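You operate a simulated robot arm through the tools that you are given. There is no shell and no other tool.

You are at the controls of a simulated robot arm. One attempt, no reset.

Task
Wind about 0.8 m of cable onto the small drum, then brake it.
Fine: counter dial at COUNT, ZERO pressed once and the brake dial at FREE before the crank turns; the counter tells the length.

It is judged by the outcome, as a careful person would: the job done as asked, and still so three seconds after it is handed in. It fails if anything else is knocked over, pushed out of place, dropped, spilled or broken.

Robot
A 7-joint arm with a fingered hand, fixed in place. Base frame: the origin is on the floor under the middle of its stand, x ahead of it, y to its left, z up. Readings come in mm, degrees, newtons and seconds.
With the tool pointing down near the work surface it reaches from about 100 to 880 mm from the base axis. Its first joint turns from -115.0 to 115.0 degrees. Payload 5 kg.
The TCP is the grasp point between the finger pads, 32 mm short of the fingertips. In the tool frame z runs along the fingers and y along their closing line. The gripper opens to 160 mm; its body begins 89 mm behind the TCP. The gripper is a hand of 4 fingers: y runs from the thumb to the fingers, the wrist lies at [0, 0, -267] in the tool frame, and closing takes about 1.5 s.
Orientation is that of the tool frame in the base frame, as [roll, pitch, yaw] about the fixed x, y, z axes, in that order (R = Rz(yaw) Ry(pitch) Rx(roll)). With the fingers straight down and closing along the base's y, the tool's x points along the base's -x, its y along +y and its z along -z.

Tools
- The arm moves only by the tool nudge_tool. Its argument "commands" is a list of rows, each a list of 6 numbers: the shift along the base's x, y, z in units of 30 mm (1.0 is 30 mm), then the turn, a rotation vector about the base's x, y, z in units of 8 degrees (1.0 is 8 degrees). In form: [[dx, dy, dz, wx, wy, wz], ...]. A call has 1 to 20 rows; each row shifts and turns the commanded pose from where the row before left it. "fingers" is the gripper command, from -1 (fully open) to 1 (shut), values between in proportion, set as the call begins (left out, the last holds). A call with a number of a shift or a turn outside -1 to 1 is refused whole. Rows are played at 5 a second. More than 50 mm and 8.6 degrees between two rows, or a gripper value outside its range, and nothing of the call is played. A pose out of reach is approached as far as the arm can. The call stops where the force on the tool passes 70 N (or 10 N more than at its start, if that is more) or the arm is blocked; 0.2 s more then pass. The fingers move at their own pace (about 45 mm/s each) and stop on an object; they squeeze with about 32 N. The grip force told is the motor's: it shows also when the fingers shut on nothing. Time passes only in rows, and 0.2 s behind the last, so rows that do not move let the fingers close. It gives the time, the measured TCP pose, the force on the tool (base axes), the opening and the grip force at its end, in the units of the frame above (readings bear some noise), with the torque about the TCP (base axes, N m) and any sound that the robot's microphone picked up.
- Cameras (640 x 400 px; columns grow to the right, rows downward): "scene" is fixed at [49.6, -648.9, 1230.7]; the picture's right is [0.74, -0.67, 0.00], its down [-0.12, -0.13, -0.98] and it looks along [0.66, 0.73, -0.18] (base axes); focal length 358 px, centre (320, 200). "wrist" rides on the gripper at [80, -4, -114] in the tool frame; the picture's right is [0.05, 1.00, 0.00], its down [-0.82, 0.04, -0.58] and it looks along [-0.58, 0.03, 0.82] (tool axes); focal length 265 px, centre (320, 200).
- get_image(camera): a new picture of that camera. No time passes.
- raise_lower(by): slides the trunk up (or, below 0, down) by that many mm; the arm rides with it, the base frame stays. It gives what a move gives, with no picture.
- hand_shape(shape): the hand has 4 fingers and takes this shape, open, in about a second: jaw (thumb against the fingers, like two jaws); tri (thumb and two fingers); tip (a fingertip pinch); poke (one finger out to press); point (the index stretched); flat (the hand flat); cup (the hand cupped); fist (a fist). The gripper value then closes the fingers along that shape, each until it touches; the sizes above hold for jaw. It gives what a move gives, with no picture.
- locate(camera, pixels): for up to 12 pixels [column, row] of the newest picture of that camera ("zoom" is the newest enlarged one), the place [x, y, z] in the base frame of the surface seen there, good to about 3 mm. No time passes.
- close_up(camera, box): a new picture of the part [left, top, right, bottom] of that camera's present view, enlarged. No time passes.
- close_job(): hands the job in; it is judged then, once.

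Unless the task says otherwise, let go and move clear before handing in.

The tools are called after "Emit:" as name(argument=value, ...) on one line, values as JSON. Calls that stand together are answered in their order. nudge_tool: Moves the arm, as the interface text tells. Its arguments: {"type":"object","properties":{"commands":{"type":"array","items":{"type":"array","items":{"type":"number"}}},"fingers":{"type":"number"}},"required":["commands"]} The other tools are called the same way: raise_lower (by) moves the trunk up or down; hand_shape (shape) gives the hand a shape; get_image (camera) takes a picture; locate (camera, pixels) gives the place of the surface under pixels of a picture; close_up (camera, box) takes an enlarged picture of a part of a camera's view; close_job () hands the job in.

At the start:

```text
time: 0.0
ee_pos: [724.7, 127.3, 1292.5]
tcp_rot: [180.0, 0.0, 179.9]
ft_force: [0.7, 0.3, 0.3]
torque: [0.02, 0.03, 0.0]
gripper_width: 159.6
grip_force: 0.1
shape: jaw
trunk travel left (down, up): [-700.0, 290.0]
```

scene: 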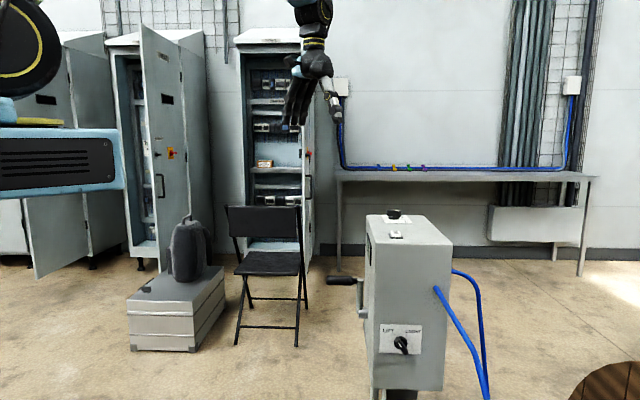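
wrist: 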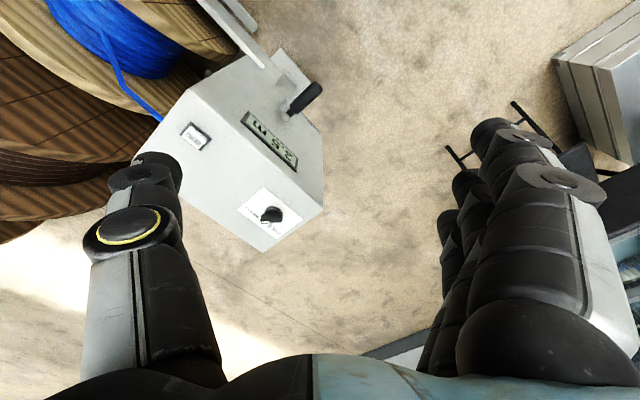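

The scene picture shows a grey winder box around (405,300) with a crank at (345,282), a dial on the side at (400,345) and a dial plus a button on top at (395,213). I'll look closer at each before I move.

Emit:
close_up(camera="scene", box=[310, 190, 510, 400])

Emit:
close_up(camera="wrist", box=[130, 0, 350, 260])

```text
1.90 times, centred on (410, 295) of scene
```

zoom: 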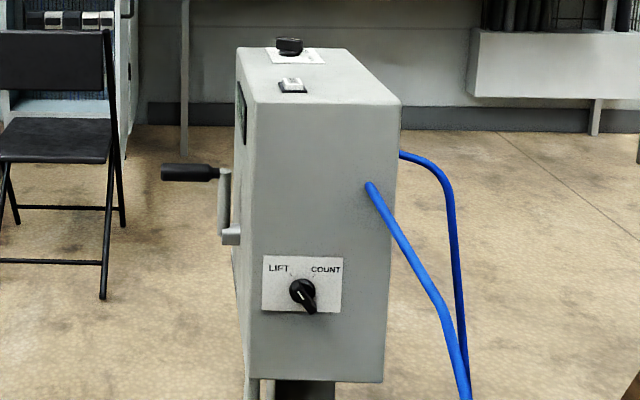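

```text
1.54 times, centred on (240, 130) of wrist
```

zoom: 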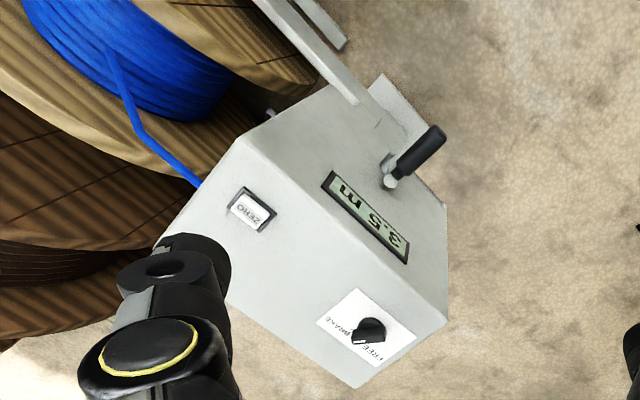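

The wrist picture shows the display reading 3.5 m at (270,140), ZERO at (195,137) and the FREE/BRAKE dial at (270,214). The scene picture shows the LIFT/COUNT dial. I'll get positions for all of them.

Emit:
locate(camera="scene", pixels=[[393, 212], [396, 235], [366, 216], [390, 243], [450, 243], [412, 214], [400, 343], [345, 281], [362, 285], [360, 312], [375, 385], [445, 390]])

Emit:
locate(camera="wrist", pixels=[[195, 137], [271, 214], [268, 140], [305, 97], [280, 115], [244, 58], [322, 208], [265, 250], [140, 150], [322, 125], [310, 90], [240, 60]])

```text
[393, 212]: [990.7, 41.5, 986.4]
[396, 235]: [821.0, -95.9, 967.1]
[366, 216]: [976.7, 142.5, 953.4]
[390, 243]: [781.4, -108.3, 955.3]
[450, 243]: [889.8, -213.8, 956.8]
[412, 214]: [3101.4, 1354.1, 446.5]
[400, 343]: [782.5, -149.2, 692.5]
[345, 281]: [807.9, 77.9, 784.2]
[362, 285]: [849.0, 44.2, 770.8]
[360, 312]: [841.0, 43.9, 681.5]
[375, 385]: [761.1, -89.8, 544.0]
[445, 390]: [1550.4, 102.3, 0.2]
```

```text
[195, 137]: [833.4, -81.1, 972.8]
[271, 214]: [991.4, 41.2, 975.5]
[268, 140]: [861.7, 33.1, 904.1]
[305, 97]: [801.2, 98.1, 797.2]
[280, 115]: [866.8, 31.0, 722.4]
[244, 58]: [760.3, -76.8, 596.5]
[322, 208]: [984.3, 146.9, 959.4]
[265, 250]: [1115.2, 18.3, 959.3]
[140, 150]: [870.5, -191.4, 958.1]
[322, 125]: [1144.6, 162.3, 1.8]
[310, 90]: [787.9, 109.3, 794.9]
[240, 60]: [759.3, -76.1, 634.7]
```

The box top is at z≈957. The crank handle sticks out of the front face, which faces −x/+y, at about (795,100,795), and the LIFT/COUNT dial is on the right side face. I'll turn the hand about the vertical so the wrist camera faces the front, and stay high.

Emit:
nudge_tool(commands=[[-0.5, 0.3, 0, 0, 0, -1], [-0.5, 0.3, 0, 0, 0, -1], [-0.5, 0.3, 0, 0, 0, -1], [-0.5, 0.3, 0, 0, 0, -1], [-0.5, 0.3, 0, 0, 0, -1], [0, 0, 0, 0, 0, -0.2]])

Emit:
get_image(camera="wrist")

Emit:
get_image(camera="scene")

```text
time: 1.4
ee_pos: [650.3, 172.1, 1293.3]
tcp_rot: [179.9, 0.0, 138.2]
ft_force: [0.4, 0.9, 0.1]
torque: [-0.01, 0.03, 0.01]
gripper_width: 159.6
grip_force: 0.2
shape: jaw
trunk travel left (down, up): [-700.0, 290.0]
```

```text
taken
```

wrist: 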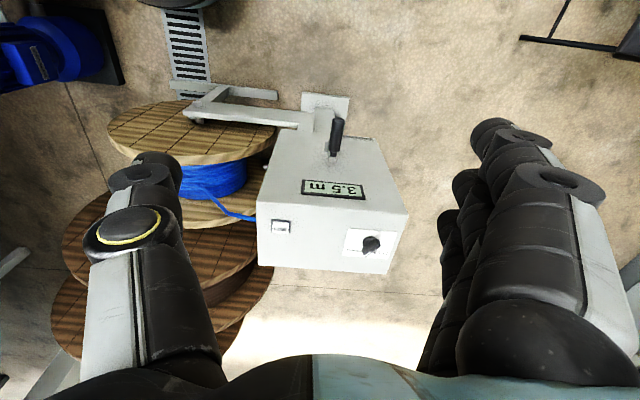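

```text
taken
```

scene: 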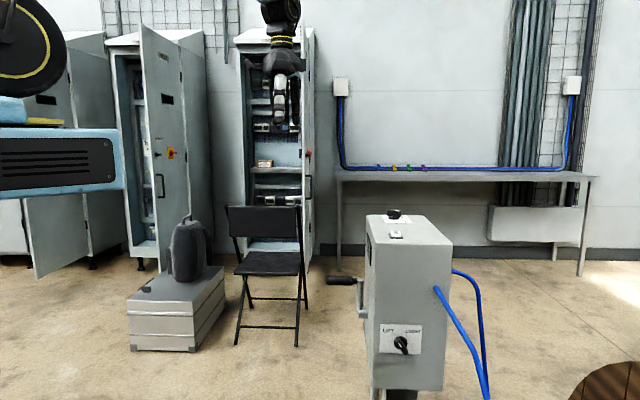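

The front face now squares up, with the display at (333,188) and the handle at (337,137), and there are cable reels on the left. I'll zoom in to understand the drums and cable.

Emit:
close_up(camera="wrist", box=[40, 60, 300, 380])

Emit:
close_up(camera="wrist", box=[240, 80, 430, 280])

Emit:
close_up(camera="wrist", box=[0, 0, 320, 200])

Emit:
close_up(camera="scene", box=[360, 310, 440, 370])

Emit:
close_up(camera="scene", box=[360, 195, 440, 255])

```text
1.25 times, centred on (170, 220) of wrist
```

zoom: 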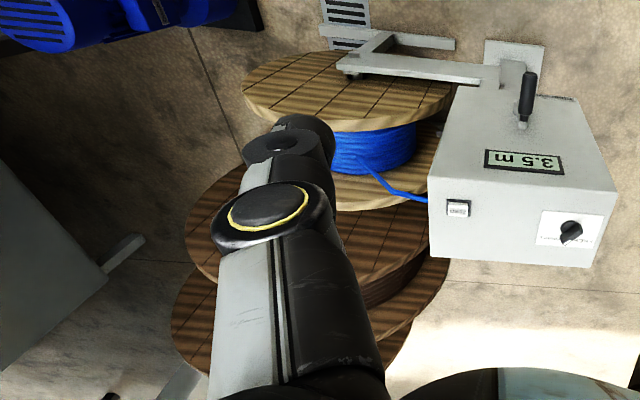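

```text
2.00 times, centred on (335, 180) of wrist
```

zoom: 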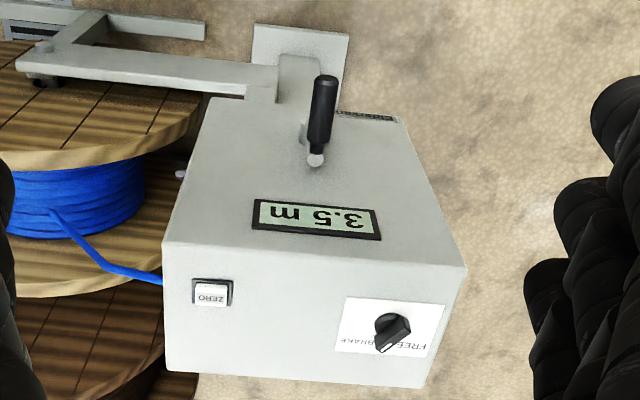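

```text
2.00 times, centred on (160, 100) of wrist
```

zoom: 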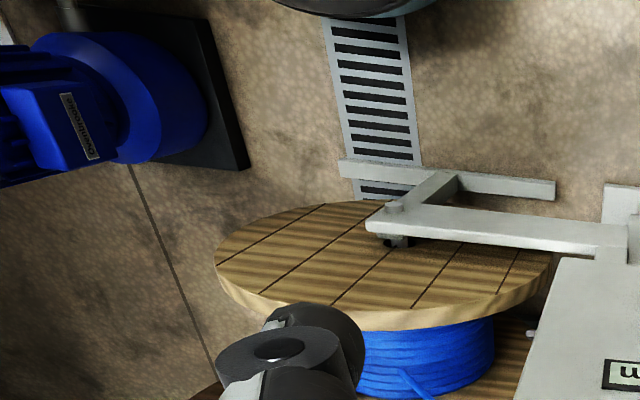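

```text
6.67 times, centred on (400, 340) of scene
```

zoom: 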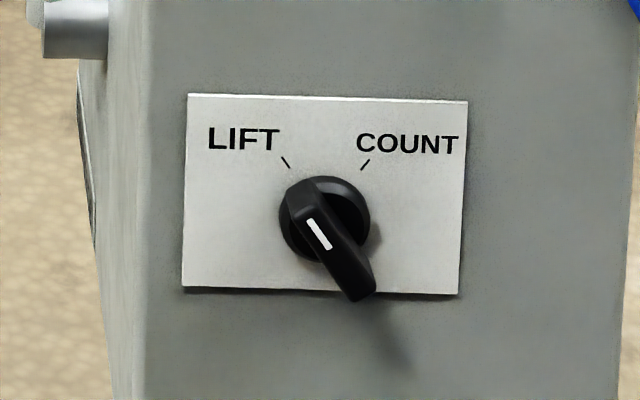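

```text
6.67 times, centred on (400, 225) of scene
```

zoom: 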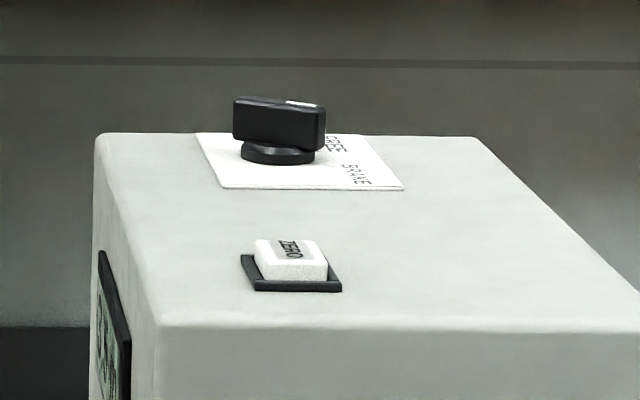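

The LIFT/COUNT knob's white mark points to LIFT, at upper left. I need a closer look at the brake dial and at the small label low on the front face, at (360,117) in wrist.

Emit:
close_up(camera="wrist", box=[330, 215, 410, 270])

Emit:
close_up(camera="wrist", box=[290, 90, 390, 160])

Emit:
close_up(camera="wrist", box=[240, 160, 420, 280])

Emit:
locate(camera="wrist", pixels=[[257, 203], [408, 213], [388, 273], [259, 264], [281, 226], [371, 243], [333, 159], [338, 122], [334, 188], [282, 148], [375, 143], [200, 130]])

```text
7.27 times, centred on (370, 242) of wrist
```

zoom: 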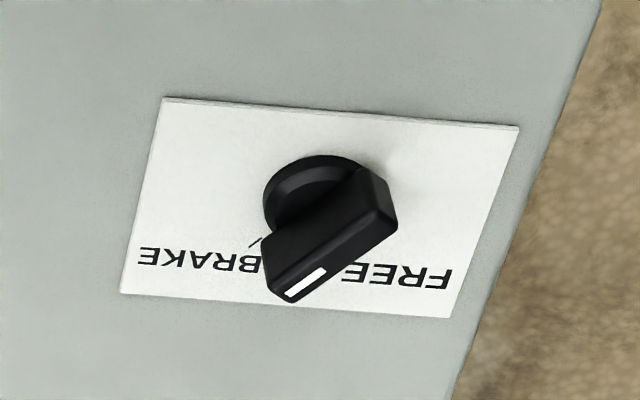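

```text
5.71 times, centred on (340, 125) of wrist
```

zoom: 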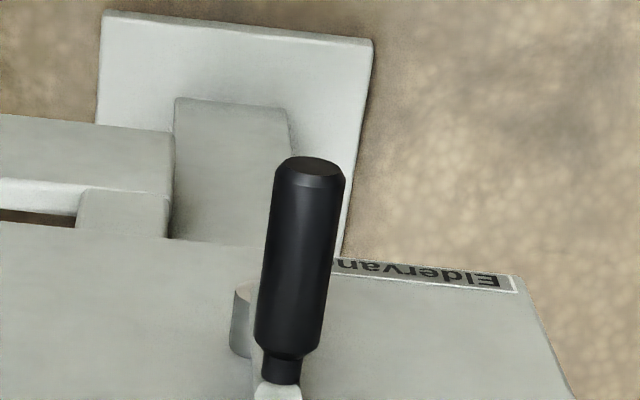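

```text
3.33 times, centred on (330, 220) of wrist
```

zoom: 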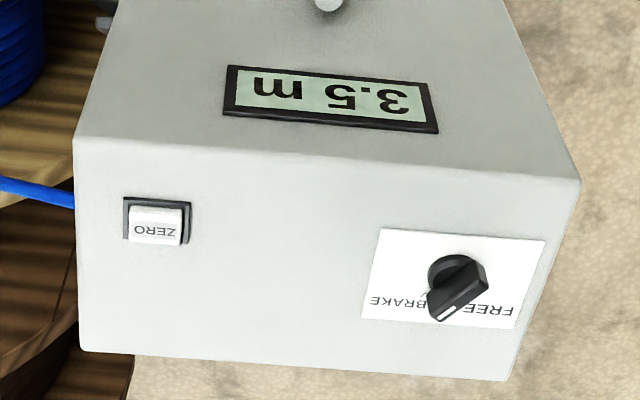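

```text
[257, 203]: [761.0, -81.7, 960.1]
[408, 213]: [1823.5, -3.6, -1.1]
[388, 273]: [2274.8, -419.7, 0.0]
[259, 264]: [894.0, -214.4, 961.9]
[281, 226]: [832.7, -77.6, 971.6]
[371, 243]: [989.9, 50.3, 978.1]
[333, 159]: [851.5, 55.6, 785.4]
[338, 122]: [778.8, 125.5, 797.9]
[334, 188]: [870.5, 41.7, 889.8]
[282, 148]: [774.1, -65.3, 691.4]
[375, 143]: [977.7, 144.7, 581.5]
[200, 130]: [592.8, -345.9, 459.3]
```

Both dials are now readable: the brake dial's white mark points to BRAKE and the other one points to LIFT. The low label is only a maker's plate. Next I'll check where the reels stand, then see what the poke and tip shapes look like in free air.

Emit:
locate(camera="wrist", pixels=[[110, 130], [190, 102], [275, 130], [215, 180], [240, 215], [190, 225], [70, 230], [60, 320], [190, 92], [310, 118], [325, 100], [230, 105]])

Emit:
hand_shape(shape="poke")

Emit:
get_image(camera="wrist")

Emit:
close_up(camera="scene", box=[220, 0, 360, 140])

```text
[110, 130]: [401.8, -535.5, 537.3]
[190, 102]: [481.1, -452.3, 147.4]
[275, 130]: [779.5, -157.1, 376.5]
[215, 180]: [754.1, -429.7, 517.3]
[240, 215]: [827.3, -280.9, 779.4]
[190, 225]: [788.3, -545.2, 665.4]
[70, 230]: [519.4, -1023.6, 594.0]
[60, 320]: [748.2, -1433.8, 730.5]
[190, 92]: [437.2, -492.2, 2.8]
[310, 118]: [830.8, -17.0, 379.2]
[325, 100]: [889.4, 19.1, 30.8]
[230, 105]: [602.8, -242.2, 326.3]
```

```text
time: 2.3
ee_pos: [650.6, 173.5, 1291.3]
tcp_rot: [-179.9, 0.0, 138.3]
ft_force: [-0.7, 0.0, 0.6]
torque: [-0.02, -0.02, 0.02]
gripper_width: 0.2
grip_force: 0.1
shape: poke
trunk travel left (down, up): [-700.0, 290.0]
```

```text
taken
```

wrist: 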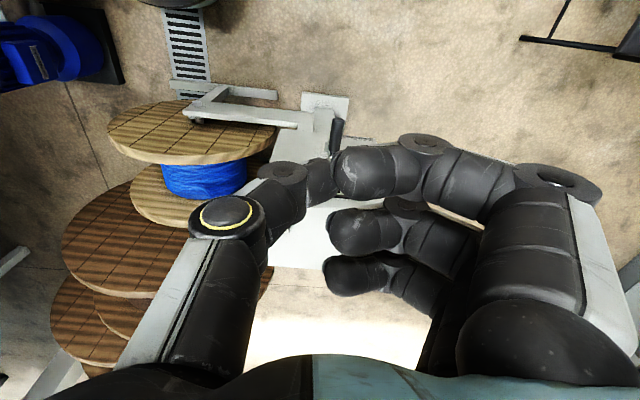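

```text
2.86 times, centred on (290, 70) of scene
```

zoom: 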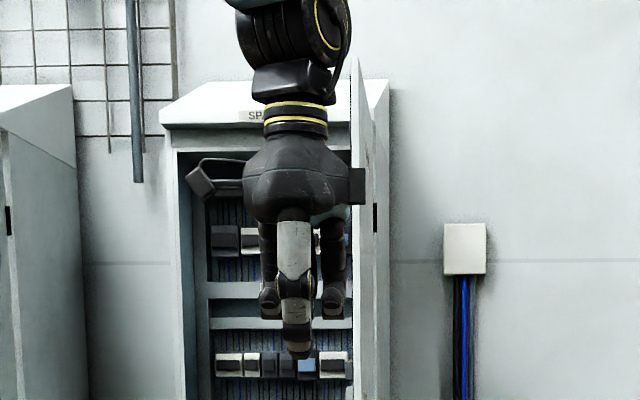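

In poke shape the thumb and index meet near (318,180) and the other fingers curl. The small drum's top is at about z=683, so a level approach to the side dial would foul it. I'll locate the poke tip and then look at the tip shape.

Emit:
locate(camera="wrist", pixels=[[318, 170], [318, 190], [310, 205], [340, 175], [328, 190], [300, 175], [335, 230], [330, 270], [230, 212]])

Emit:
close_up(camera="wrist", box=[220, 120, 460, 300])

Emit:
hand_shape(shape="tip")

Emit:
get_image(camera="wrist")

Emit:
close_up(camera="scene", box=[220, 0, 360, 140])

```text
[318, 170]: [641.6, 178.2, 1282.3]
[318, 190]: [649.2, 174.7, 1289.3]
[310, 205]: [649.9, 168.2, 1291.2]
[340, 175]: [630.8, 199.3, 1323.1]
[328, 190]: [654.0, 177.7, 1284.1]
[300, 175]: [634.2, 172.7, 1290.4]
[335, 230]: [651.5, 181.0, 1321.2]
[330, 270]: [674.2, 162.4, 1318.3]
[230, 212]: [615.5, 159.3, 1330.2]
```

```text
2.22 times, centred on (340, 210) of wrist
```

zoom: 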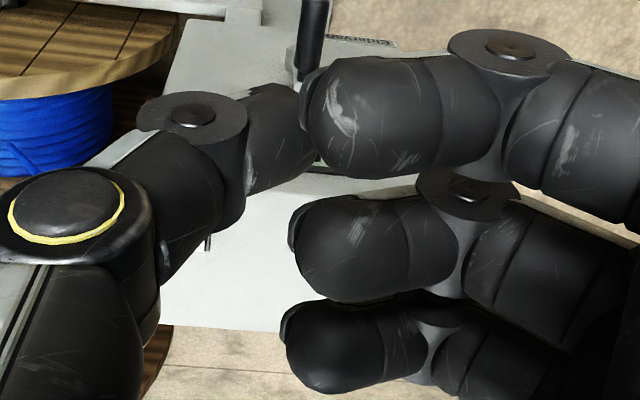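

```text
time: 3.2
ee_pos: [650.5, 173.4, 1292.4]
tcp_rot: [-180.0, 0.0, 138.4]
ft_force: [0.2, 0.3, -0.4]
torque: [0.0, -0.01, 0.0]
gripper_width: 159.9
grip_force: 0.0
shape: tip
trunk travel left (down, up): [-700.0, 290.0]
```

```text
taken
```

wrist: 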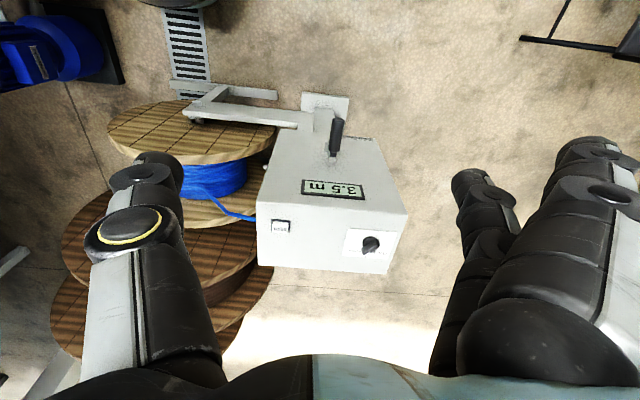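

```text
2.86 times, centred on (290, 70) of scene
```

zoom: 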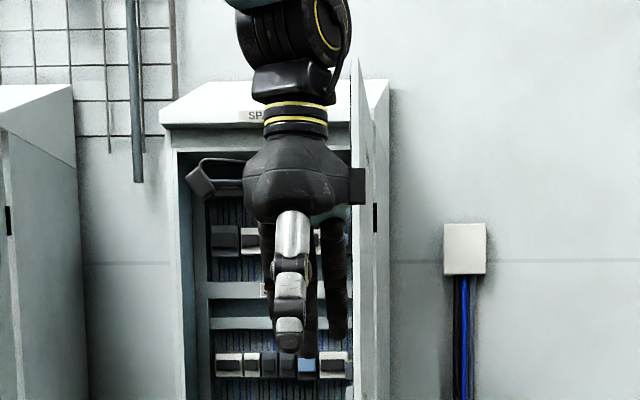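

In tip shape everything simply opens, so the poke shape, whose tip is about 32 mm past the TCP, looks handiest for the button and for pushing the dial bars. I'll switch back to poke and measure the fingertip with the scene camera.

Emit:
hand_shape(shape="poke")

Emit:
close_up(camera="scene", box=[250, 60, 330, 140])

Emit:
locate(camera="zoom", pixels=[[295, 330], [300, 345], [280, 330], [310, 330], [295, 290], [295, 250], [265, 300], [340, 300]])

```text
time: 4.1
ee_pos: [650.3, 172.9, 1292.5]
tcp_rot: [180.0, 0.0, 138.4]
ft_force: [0.0, -0.1, 0.6]
torque: [-0.03, -0.01, 0.0]
gripper_width: 0.1
grip_force: 0.1
shape: poke
trunk travel left (down, up): [-700.0, 290.0]
```

```text
5.00 times, centred on (290, 100) of scene
```

zoom: 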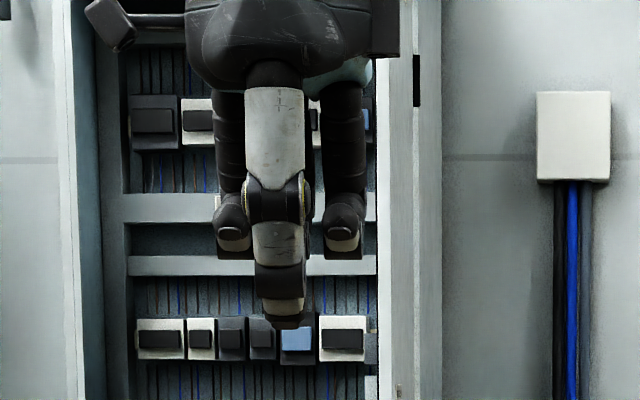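

```text
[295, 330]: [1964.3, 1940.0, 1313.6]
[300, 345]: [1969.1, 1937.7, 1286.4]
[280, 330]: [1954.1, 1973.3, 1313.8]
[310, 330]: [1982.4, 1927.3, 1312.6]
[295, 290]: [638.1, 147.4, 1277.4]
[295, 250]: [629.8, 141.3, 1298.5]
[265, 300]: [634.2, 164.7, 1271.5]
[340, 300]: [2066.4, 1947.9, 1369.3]
```

The poke tip sits about 33 mm below the TCP. For the LIFT/COUNT dial I'll come in diagonally along (+x,+y) and tilted down, so first I'll carry the hand at height to the right-hand side of the box and turn it to yaw 225°.

Emit:
nudge_tool(commands=[[0.1, -0.98, 0, 0, 0, 0.77], [0.1, -0.98, 0, 0, 0, 0.77], [0.1, -0.98, 0, 0, 0, 0.77], [0.1, -0.98, 0, 0, 0, 0.77], [0.1, -0.98, 0, 0, 0, 0.77], [0.1, -0.98, 0, 0, 0, 0.77], [0.1, -0.98, 0, 0, 0, 0.77], [0.1, -0.98, 0, 0, 0, 0.77], [0.1, -0.98, 0, 0, 0, 0.77], [0.1, -0.98, 0, 0, 0, 0.77], [0.1, -0.98, 0, 0, 0, 0.77], [0.1, -0.98, 0, 0, 0, 0.77], [0.1, -0.98, 0, 0, 0, 0.77], [0.1, -0.98, 0, 0, 0, 0.77]])

Emit:
get_image(camera="scene")

Emit:
get_image(camera="wrist")

```text
time: 7.1
ee_pos: [693.6, -240.4, 1290.2]
tcp_rot: [179.9, 0.1, -135.2]
ft_force: [0.5, 0.1, 0.6]
torque: [0.01, 0.0, -0.01]
gripper_width: 0.0
grip_force: 0.2
shape: poke
trunk travel left (down, up): [-700.0, 290.0]
```

```text
taken
```

scene: 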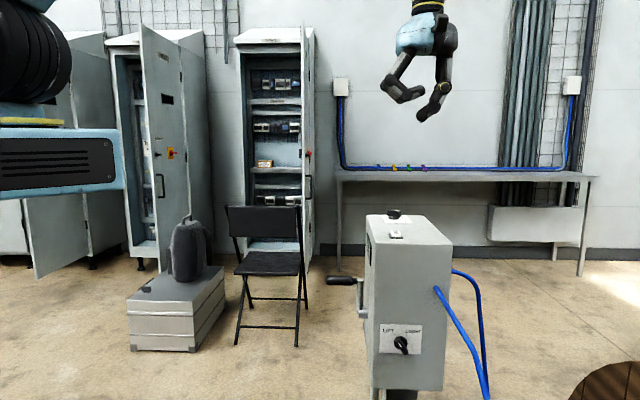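

```text
taken
```

wrist: 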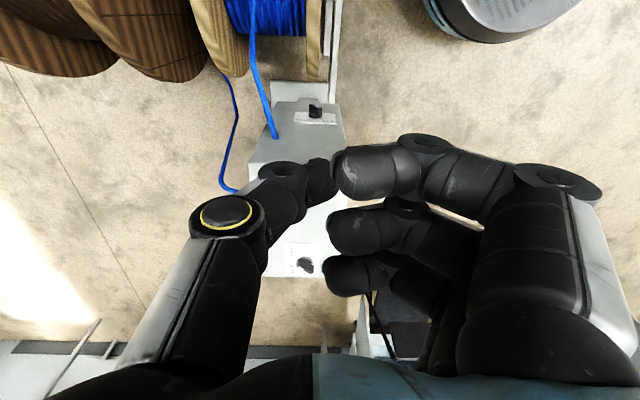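

The side view now shows which finger pokes: the tip is near (422,117) in the scene. I'll zoom in there to measure it.

Emit:
close_up(camera="scene", box=[370, 40, 470, 130])

Emit:
locate(camera="zoom", pixels=[[330, 345], [345, 330], [340, 310], [320, 335], [365, 315], [260, 260], [240, 220], [210, 245]])

Emit:
close_up(camera="wrist", box=[180, 0, 380, 200])

Emit:
close_up(camera="wrist", box=[270, 90, 350, 140])

```text
4.44 times, centred on (420, 85) of scene
```

zoom: 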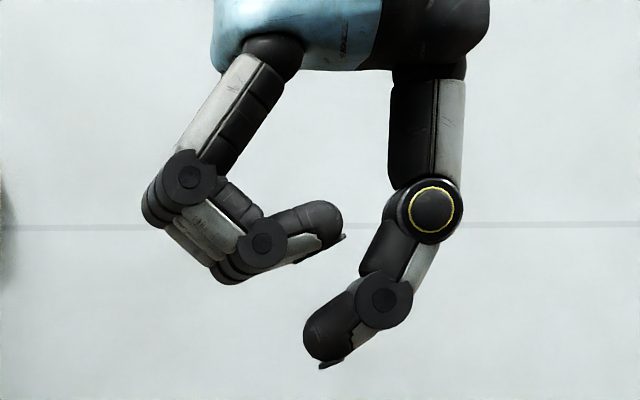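

```text
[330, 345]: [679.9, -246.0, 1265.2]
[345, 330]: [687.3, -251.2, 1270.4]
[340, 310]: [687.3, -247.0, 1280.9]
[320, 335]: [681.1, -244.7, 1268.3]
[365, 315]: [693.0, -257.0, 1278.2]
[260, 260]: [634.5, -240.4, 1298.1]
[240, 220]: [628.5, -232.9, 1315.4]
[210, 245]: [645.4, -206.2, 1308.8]
```

```text
2.00 times, centred on (280, 100) of wrist
```

zoom: 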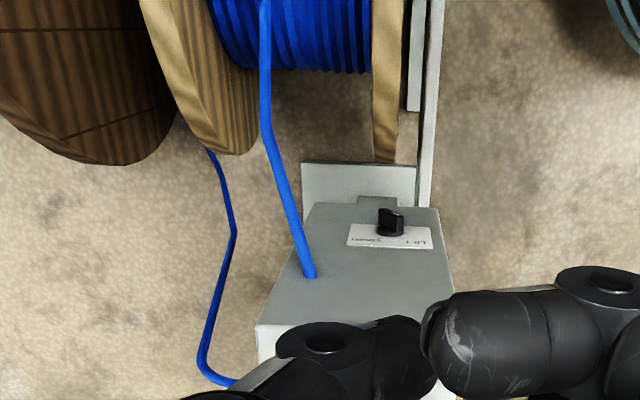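

```text
8.00 times, centred on (310, 115) of wrist
```

zoom: 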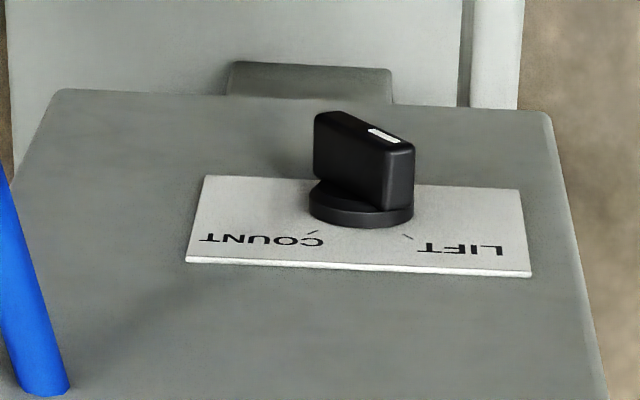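

The poking finger is the thumb, with its tip about 33 mm past the TCP. The drum's cable runs off the top of the small drum to the box. I'll tilt the hand 45° toward the side face and lower the trunk in steps.

Emit:
nudge_tool(commands=[[0, 0, 0, 0.663, -0.663, 0], [0, 0, 0, 0.663, -0.663, 0], [0, 0, 0, 0.663, -0.663, 0], [0, 0, 0, 0.663, -0.663, 0], [0, 0, 0, 0.663, -0.663, 0], [0, 0, 0, 0.663, -0.663, 0]])

Emit:
raise_lower(by=-300)

Emit:
get_image(camera="scene")

Emit:
get_image(camera="wrist")

```text
time: 8.5
ee_pos: [691.0, -240.9, 1293.3]
tcp_rot: [179.6, 45.2, -135.5]
ft_force: [-0.3, -0.4, -0.8]
torque: [0.02, -0.02, 0.05]
gripper_width: 0.0
grip_force: 0.1
shape: poke
trunk travel left (down, up): [-700.0, 290.0]
```

```text
time: 11.5
ee_pos: [692.3, -239.6, 992.6]
tcp_rot: [179.6, 45.0, -135.5]
ft_force: [0.4, -0.6, 0.2]
torque: [0.0, 0.02, 0.03]
gripper_width: 0.2
grip_force: 0.1
shape: poke
trunk travel left (down, up): [-400.0, 590.0]
```

```text
taken
```

scene: 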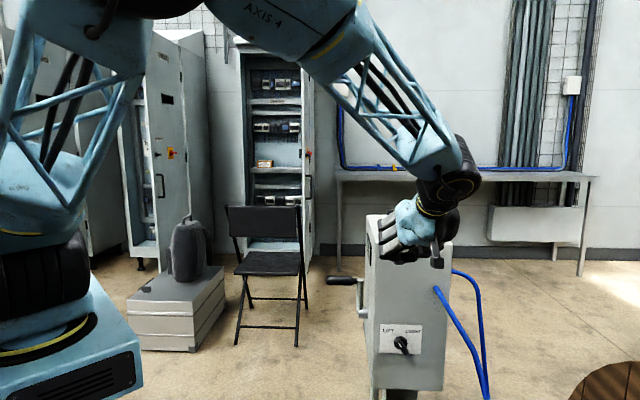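

```text
taken
```

wrist: 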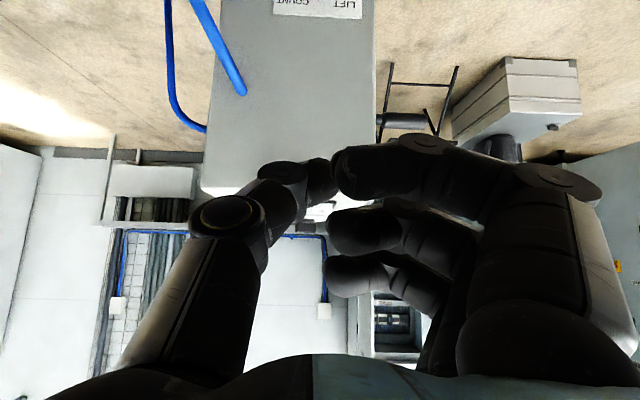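

The path is clear and the hand is beside the box. I'll lower another 150 mm to bring the dial into the wrist view.

Emit:
raise_lower(by=-150)

Emit:
get_image(camera="wrist")

Emit:
get_image(camera="scene")

```text
time: 13.2
ee_pos: [693.4, -238.6, 843.0]
tcp_rot: [179.6, 45.0, -135.5]
ft_force: [-0.7, -0.9, 0.9]
torque: [-0.04, 0.0, 0.03]
gripper_width: 0.0
grip_force: 0.0
shape: poke
trunk travel left (down, up): [-250.0, 740.0]
```

```text
taken
```

wrist: 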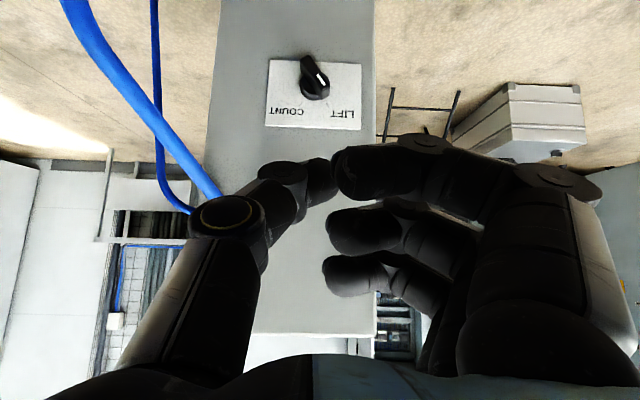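

```text
taken
```

scene: 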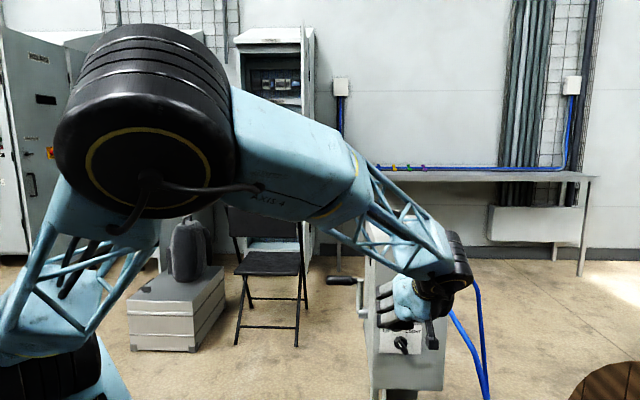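

Now the wrist camera has the dial at (314,80) upside down, with its white mark toward LIFT. I'll zoom in and measure the knob's bar ends, base and plate.

Emit:
close_up(camera="wrist", box=[262, 45, 372, 135])

Emit:
locate(camera="wrist", pixels=[[275, 70], [355, 75], [275, 122], [355, 125], [307, 60], [322, 84], [314, 74], [326, 90], [303, 92], [220, 20], [374, 60], [180, 130]])

```text
4.44 times, centred on (317, 90) of wrist
```

zoom: 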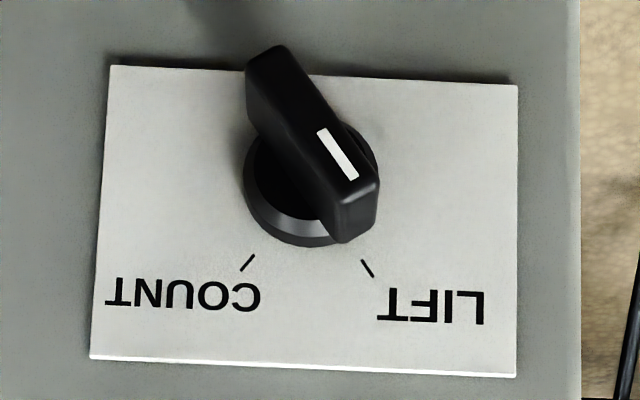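

```text
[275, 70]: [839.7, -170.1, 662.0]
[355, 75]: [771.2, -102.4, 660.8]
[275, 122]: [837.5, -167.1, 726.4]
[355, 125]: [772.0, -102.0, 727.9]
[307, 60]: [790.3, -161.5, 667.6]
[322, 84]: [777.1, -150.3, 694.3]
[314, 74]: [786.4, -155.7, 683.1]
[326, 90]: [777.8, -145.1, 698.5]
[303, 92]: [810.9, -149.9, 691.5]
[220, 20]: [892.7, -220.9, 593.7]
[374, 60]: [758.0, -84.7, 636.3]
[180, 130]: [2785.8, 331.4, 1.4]
```

The dial centre is at about (a=−664, z=683) in box axes, with the bar about 44 mm long and 29 mm tall. Before going down I want to be sure how high the small drum reaches under the hand, so I'll untilt briefly and look at it.

Emit:
nudge_tool(commands=[[0, 0, 0, -0.663, 0.663, 0], [0, 0, 0, -0.663, 0.663, 0], [0, 0, 0, -0.663, 0.663, 0], [0, 0, 0, -0.663, 0.663, 0], [0, 0, 0, -0.663, 0.663, 0], [0, 0, 0, -0.663, 0.663, 0]])

Emit:
get_image(camera="wrist")

```text
time: 14.7
ee_pos: [692.3, -239.9, 843.9]
tcp_rot: [-179.9, -0.1, -135.3]
ft_force: [0.2, 1.0, 0.3]
torque: [0.03, 0.0, -0.03]
gripper_width: 0.0
grip_force: 0.0
shape: poke
trunk travel left (down, up): [-250.0, 740.0]
```

```text
taken
```

wrist: 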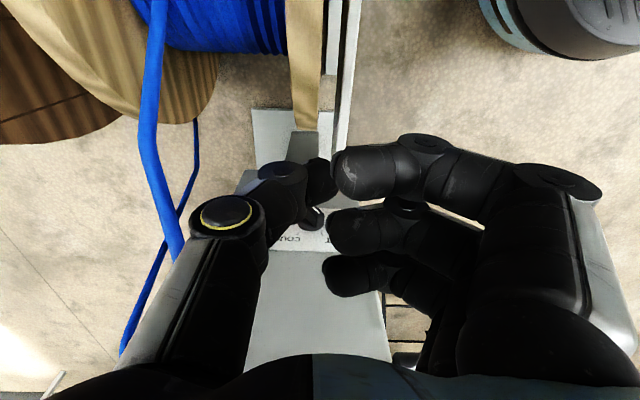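

Emit:
locate(camera="wrist", pixels=[[305, 5], [306, 60], [304, 120], [230, 5], [250, 50], [270, 50], [155, 5], [145, 130], [100, 5], [180, 80], [331, 10], [348, 10]])

Emit:
close_up(camera="wrist", box=[100, 0, 400, 200])

```text
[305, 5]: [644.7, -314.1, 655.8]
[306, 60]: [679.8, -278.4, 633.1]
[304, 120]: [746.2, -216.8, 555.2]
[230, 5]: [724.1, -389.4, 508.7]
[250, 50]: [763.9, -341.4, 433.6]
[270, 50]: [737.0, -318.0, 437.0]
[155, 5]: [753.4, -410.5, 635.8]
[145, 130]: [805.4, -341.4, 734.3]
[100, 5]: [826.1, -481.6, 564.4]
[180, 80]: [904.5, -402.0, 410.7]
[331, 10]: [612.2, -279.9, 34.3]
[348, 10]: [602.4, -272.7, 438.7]
```

```text
2.00 times, centred on (250, 100) of wrist
```

zoom: 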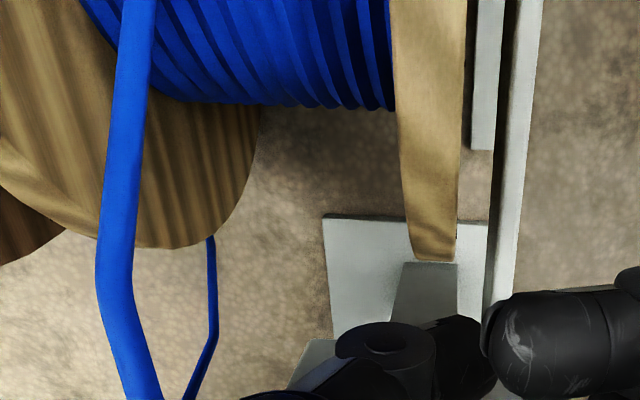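

The drum rim fits a circle centred at z≈398 with radius 269, so its top is at z≈667 and the 45° approach clears it. The cable goes over the top of the drum, so clockwise as seen from the front should wind it on. I'll tilt again and come down to the right of the knob's lower end.

Emit:
nudge_tool(commands=[[0.338, 0.008, 0, 0.663, -0.663, 0], [0.338, 0.008, 0, 0.663, -0.663, 0], [0.338, 0.008, 0, 0.663, -0.663, 0], [0.338, 0.008, 0, 0.663, -0.663, 0], [0.338, 0.008, 0, 0.663, -0.663, 0], [0.338, 0.008, 0, 0.663, -0.663, 0], [0, 0, -0.889, 0, 0, 0], [0, 0, -0.889, 0, 0, 0], [0, 0, -0.889, 0, 0, 0], [0, 0, -0.889, 0, 0, 0], [0, 0, -0.889, 0, 0, 0]])

Emit:
get_image(camera="wrist")

Emit:
get_image(camera="scene")

```text
time: 17.1
ee_pos: [753.5, -236.0, 710.1]
tcp_rot: [179.6, 45.0, -135.3]
ft_force: [-0.2, 0.1, -0.1]
torque: [-0.01, 0.03, 0.01]
gripper_width: 0.0
grip_force: 0.1
shape: poke
trunk travel left (down, up): [-250.0, 740.0]
```

```text
taken
```

wrist: 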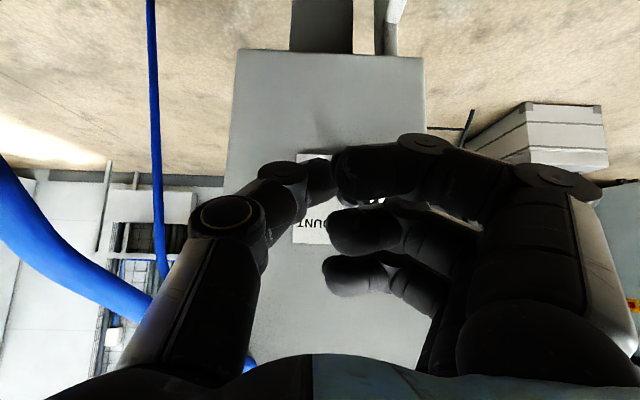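

```text
taken
```

scene: 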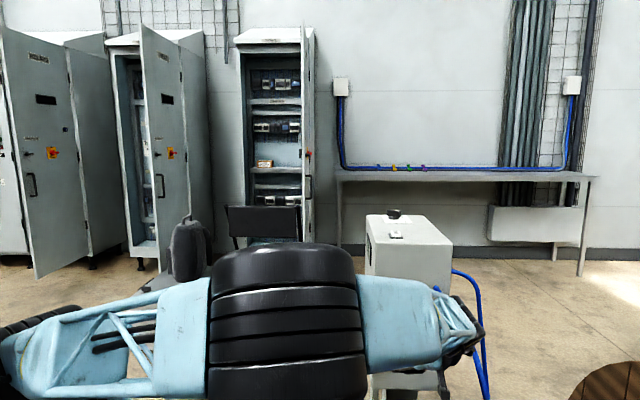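

The index finger hides the knob in this view, so I'll work from the measured geometry. I'll check the cable clearance near the thumb side before moving in.

Emit:
locate(camera="wrist", pixels=[[20, 225], [80, 285], [140, 310], [300, 240], [310, 158], [345, 158], [330, 200], [365, 205], [240, 55], [420, 65], [318, 175], [260, 330]])

Emit:
close_up(camera="wrist", box=[260, 130, 420, 270])

```text
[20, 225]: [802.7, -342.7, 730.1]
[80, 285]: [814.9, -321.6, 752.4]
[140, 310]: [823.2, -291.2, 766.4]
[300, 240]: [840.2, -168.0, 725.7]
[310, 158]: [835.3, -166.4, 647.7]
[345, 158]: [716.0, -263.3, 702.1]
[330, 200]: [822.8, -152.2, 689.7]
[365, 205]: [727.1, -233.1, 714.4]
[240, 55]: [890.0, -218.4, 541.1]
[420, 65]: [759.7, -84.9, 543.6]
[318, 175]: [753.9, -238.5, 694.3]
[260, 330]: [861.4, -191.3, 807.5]
```

```text
2.86 times, centred on (340, 200) of wrist
```

zoom: 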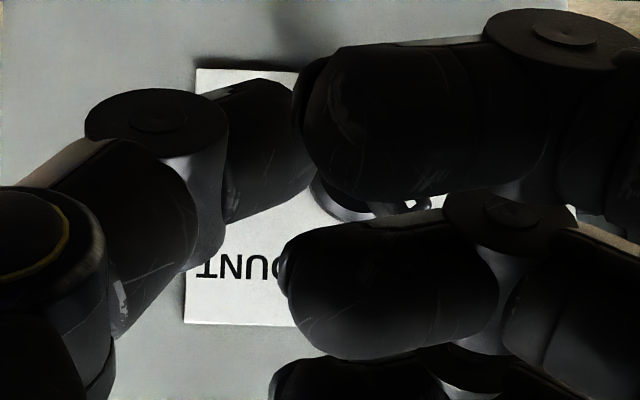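

The cable stays at a≈−790, about 20 mm or more outside the thumb side, and will get further away as I push the other way. I'll move in beside the lower end of the bar, slowly.

Emit:
nudge_tool(commands=[[0.104, -0.104, -0.883, 0, 0, 0], [0.403, 0.403, 0, 0, 0, 0], [0.403, 0.403, 0, 0, 0, 0], [0.403, 0.403, 0, 0, 0, 0], [0.403, 0.403, 0, 0, 0, 0]])

Emit:
close_up(camera="wrist", box=[220, 100, 460, 300])

```text
time: 18.2
ee_pos: [805.0, -192.2, 682.1]
tcp_rot: [179.6, 45.0, -135.5]
ft_force: [1.4, 0.9, 0.2]
torque: [-0.02, -0.02, -0.03]
gripper_width: 0.0
grip_force: 0.0
shape: poke
trunk travel left (down, up): [-250.0, 740.0]
```

```text
2.00 times, centred on (340, 200) of wrist
```

zoom: 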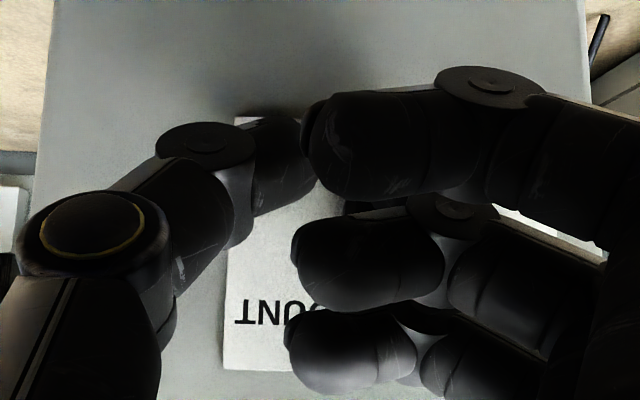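

There's no contact yet, since the force is only about 1.6 N. I'll sweep the thumb along the plate toward the front (+n), pushing the knob's lower end to the left.

Emit:
nudge_tool(commands=[[-0.141, 0.141, 0, 0, 0, 0], [-0.141, 0.141, 0, 0, 0, 0], [-0.141, 0.141, 0, 0, 0, 0], [-0.141, 0.141, 0, 0, 0, 0], [-0.141, 0.141, 0, 0, 0, 0]])

Emit:
close_up(camera="wrist", box=[220, 100, 460, 300])

```text
time: 19.4
ee_pos: [783.9, -171.9, 681.6]
tcp_rot: [179.6, 44.9, -135.5]
ft_force: [4.0, -4.0, -5.5]
torque: [-0.09, -0.03, -0.07]
gripper_width: 0.0
grip_force: 0.1
shape: poke
trunk travel left (down, up): [-250.0, 740.0]
```

```text
2.00 times, centred on (340, 200) of wrist
```

zoom: 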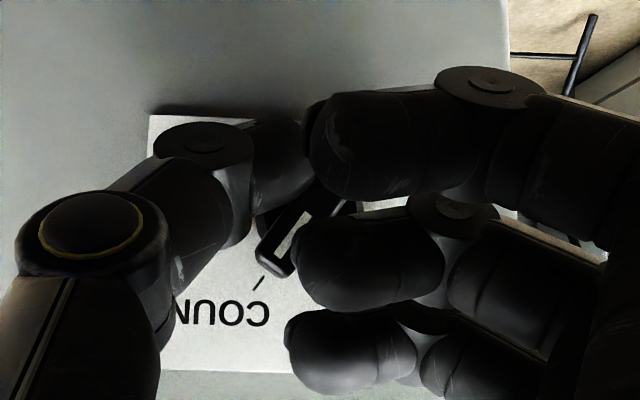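

The knob swung over: its marked end at zoom (275,255) now aims at the COUNT tick. I'll back the thumb off and pull out to check it properly.

Emit:
nudge_tool(commands=[[0.141, -0.141, 0, 0, 0, 0], [-0.5, -0.5, 0, 0, 0, 0], [-0.5, -0.5, 0.1, 0, 0, 0], [-0.5, -0.5, 0.9, 0, 0, 0], [-0.3, -0.3, 1, 0, 0, 0], [0, 0, 1, 0, 0, 0], [0, 0, 1, 0, 0, 0], [0, 0, 1, 0, 0, 0]])

Emit:
get_image(camera="wrist")

Emit:
close_up(camera="wrist", box=[262, 45, 372, 135])

```text
time: 21.2
ee_pos: [732.9, -230.9, 831.2]
tcp_rot: [179.6, 45.0, -135.5]
ft_force: [0.7, 0.1, -0.2]
torque: [-0.01, 0.01, 0.02]
gripper_width: 0.0
grip_force: 0.0
shape: poke
trunk travel left (down, up): [-250.0, 740.0]
```

```text
taken
```

wrist: 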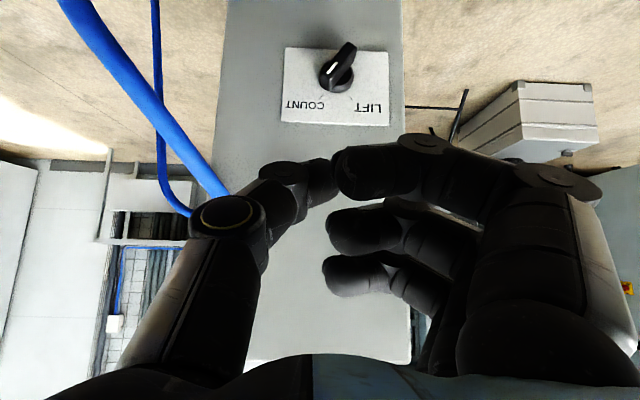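

```text
4.44 times, centred on (317, 90) of wrist
```

zoom: 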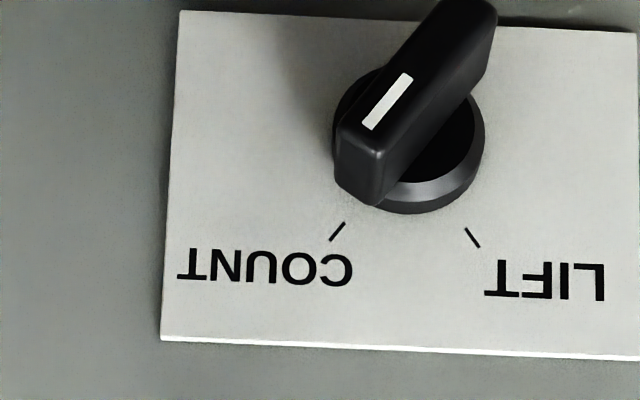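

The zoom shows the white mark lined up with the COUNT tick at (338,231), so that dial is set. Next is ZERO, so I'll straighten the hand, raise the trunk and move above the button.

Emit:
nudge_tool(commands=[[-0.2, -0.2, 0.5, -0.663, 0.663, 0], [-0.2, -0.2, 0.5, -0.663, 0.663, 0], [0, 0, 0.5, -0.663, 0.663, 0], [0, 0, 0.5, -0.663, 0.663, 0], [0, 0, 0.5, -0.663, 0.663, 0], [0, 0, 0.5, -0.663, 0.663, 0]])

Emit:
raise_lower(by=200)

Emit:
nudge_tool(commands=[[0.6, 0.85, 0, 0, 0, -0.9375], [0.6, 0.85, 0, 0, 0, -0.9375], [0.6, 0.85, 0, 0, 0, -0.9375], [0.6, 0.85, 0, 0, 0, -0.9375], [0.6, 0.85, 0, 0, 0, -0.9375], [0.6, 0.85, 0, 0, 0, -0.9375]])

Emit:
get_image(camera="wrist")

Emit:
get_image(camera="scene")

```text
time: 22.6
ee_pos: [722.0, -242.3, 921.9]
tcp_rot: [179.9, -0.1, -135.4]
ft_force: [-1.0, -0.8, 0.4]
torque: [0.01, -0.03, -0.02]
gripper_width: 0.2
grip_force: 0.1
shape: poke
trunk travel left (down, up): [-250.0, 740.0]
```

```text
time: 24.8
ee_pos: [721.1, -241.2, 1122.6]
tcp_rot: [180.0, -0.1, -135.4]
ft_force: [-0.4, -1.0, 0.0]
torque: [0.01, 0.01, -0.02]
gripper_width: 0.1
grip_force: 0.0
shape: poke
trunk travel left (down, up): [-450.0, 540.0]
```

```text
time: 26.2
ee_pos: [831.2, -89.3, 1123.6]
tcp_rot: [-179.9, 0.1, 179.5]
ft_force: [-0.2, -0.2, -0.1]
torque: [0.02, 0.0, 0.02]
gripper_width: 0.1
grip_force: 0.1
shape: poke
trunk travel left (down, up): [-450.0, 540.0]
```

```text
taken
```

wrist: 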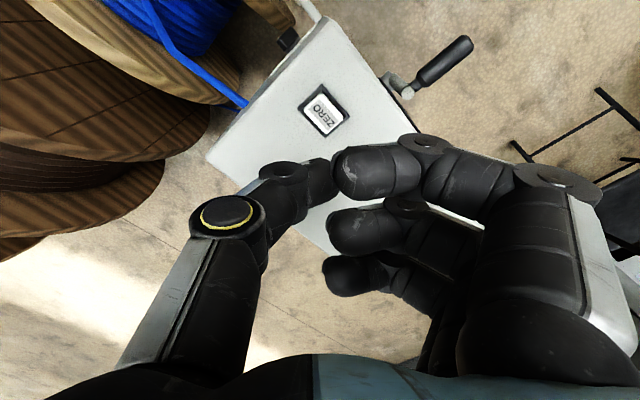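

```text
taken
```

scene: 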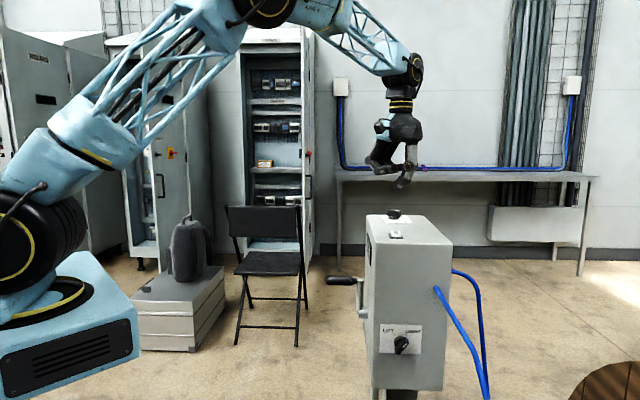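

The ZERO button is in plain view at (323,108) in wrist. I'll measure it precisely.

Emit:
close_up(camera="wrist", box=[290, 75, 360, 145])

Emit:
locate(camera="wrist", pixels=[[323, 108], [318, 100], [330, 118], [313, 112], [333, 106], [323, 85], [300, 140]])

Emit:
close_up(camera="scene", box=[360, 130, 440, 250])

```text
5.71 times, centred on (325, 110) of wrist
```

zoom: 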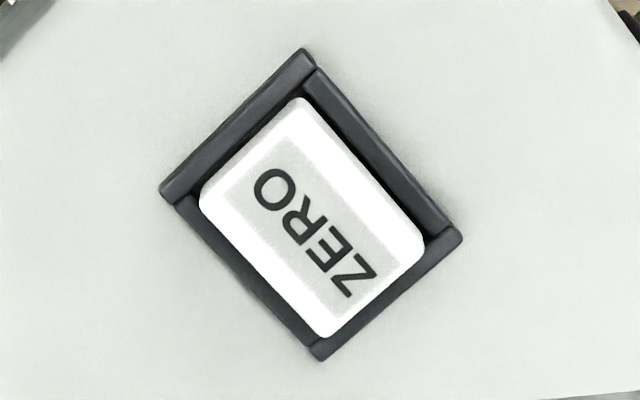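

```text
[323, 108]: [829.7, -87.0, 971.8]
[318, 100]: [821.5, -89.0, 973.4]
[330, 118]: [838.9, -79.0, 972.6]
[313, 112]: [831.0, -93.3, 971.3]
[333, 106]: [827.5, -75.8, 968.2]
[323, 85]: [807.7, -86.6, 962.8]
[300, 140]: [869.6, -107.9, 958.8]
```

```text
3.33 times, centred on (400, 190) of scene
```

zoom: 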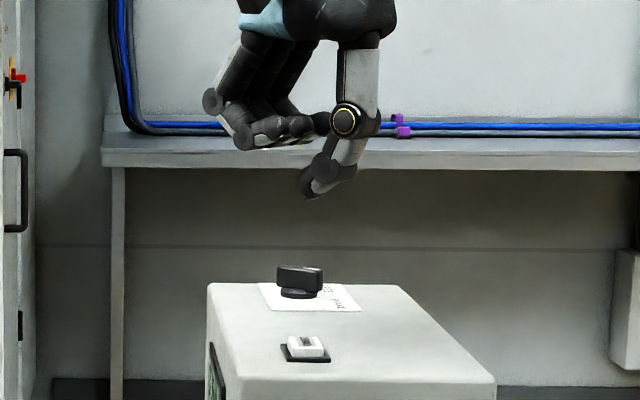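

The button centre is at about (833.5,−83.5,972). I'll move over it and descend to just above contact.

Emit:
nudge_tool(commands=[[0.077, 0.093, -0.9, 0, 0, 0], [0, 0, -0.9, 0, 0, 0], [0, 0, -0.9, 0, 0, 0], [0, 0, -0.6, 0, 0, 0], [0, 0, -0.2, 0, 0, 0]])

Emit:
close_up(camera="scene", box=[360, 150, 440, 250])

Emit:
get_image(camera="wrist")

```text
time: 27.4
ee_pos: [832.9, -86.7, 1017.2]
tcp_rot: [-179.9, 0.1, 179.6]
ft_force: [-0.1, 1.3, -0.2]
torque: [-0.03, 0.0, -0.03]
gripper_width: 0.1
grip_force: 0.1
shape: poke
trunk travel left (down, up): [-450.0, 540.0]
```

```text
4.00 times, centred on (400, 200) of scene
```

zoom: 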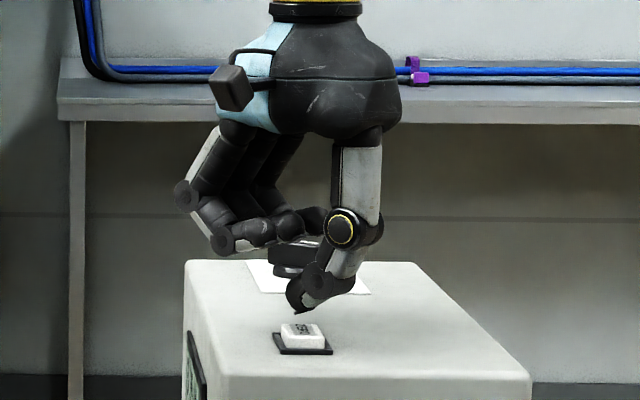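

```text
taken
```

wrist: 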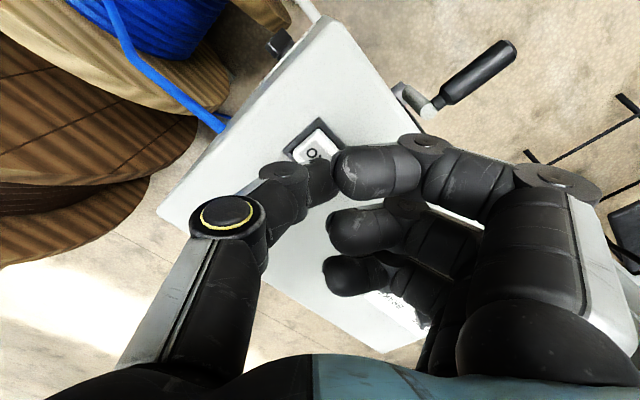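

The thumb tip is about 11 mm above the button and centred to within a few millimetres. I'll press down in small steps and watch the force and sound.

Emit:
nudge_tool(commands=[[0.05, -0.04, -0.15, 0, 0, 0], [0, 0, -0.15, 0, 0, 0], [0, 0, -0.06, 0, 0, 0], [0, 0, -0.05, 0, 0, 0], [0, 0, -0.05, 0, 0, 0]])

```text
time: 28.6
ee_pos: [834.4, -88.7, 1003.1]
tcp_rot: [179.9, 0.0, 179.7]
ft_force: [-0.4, -1.1, 1.9]
torque: [0.03, 0.01, 0.0]
gripper_width: 0.0
grip_force: 0.2
shape: poke
trunk travel left (down, up): [-450.0, 540.0]
```

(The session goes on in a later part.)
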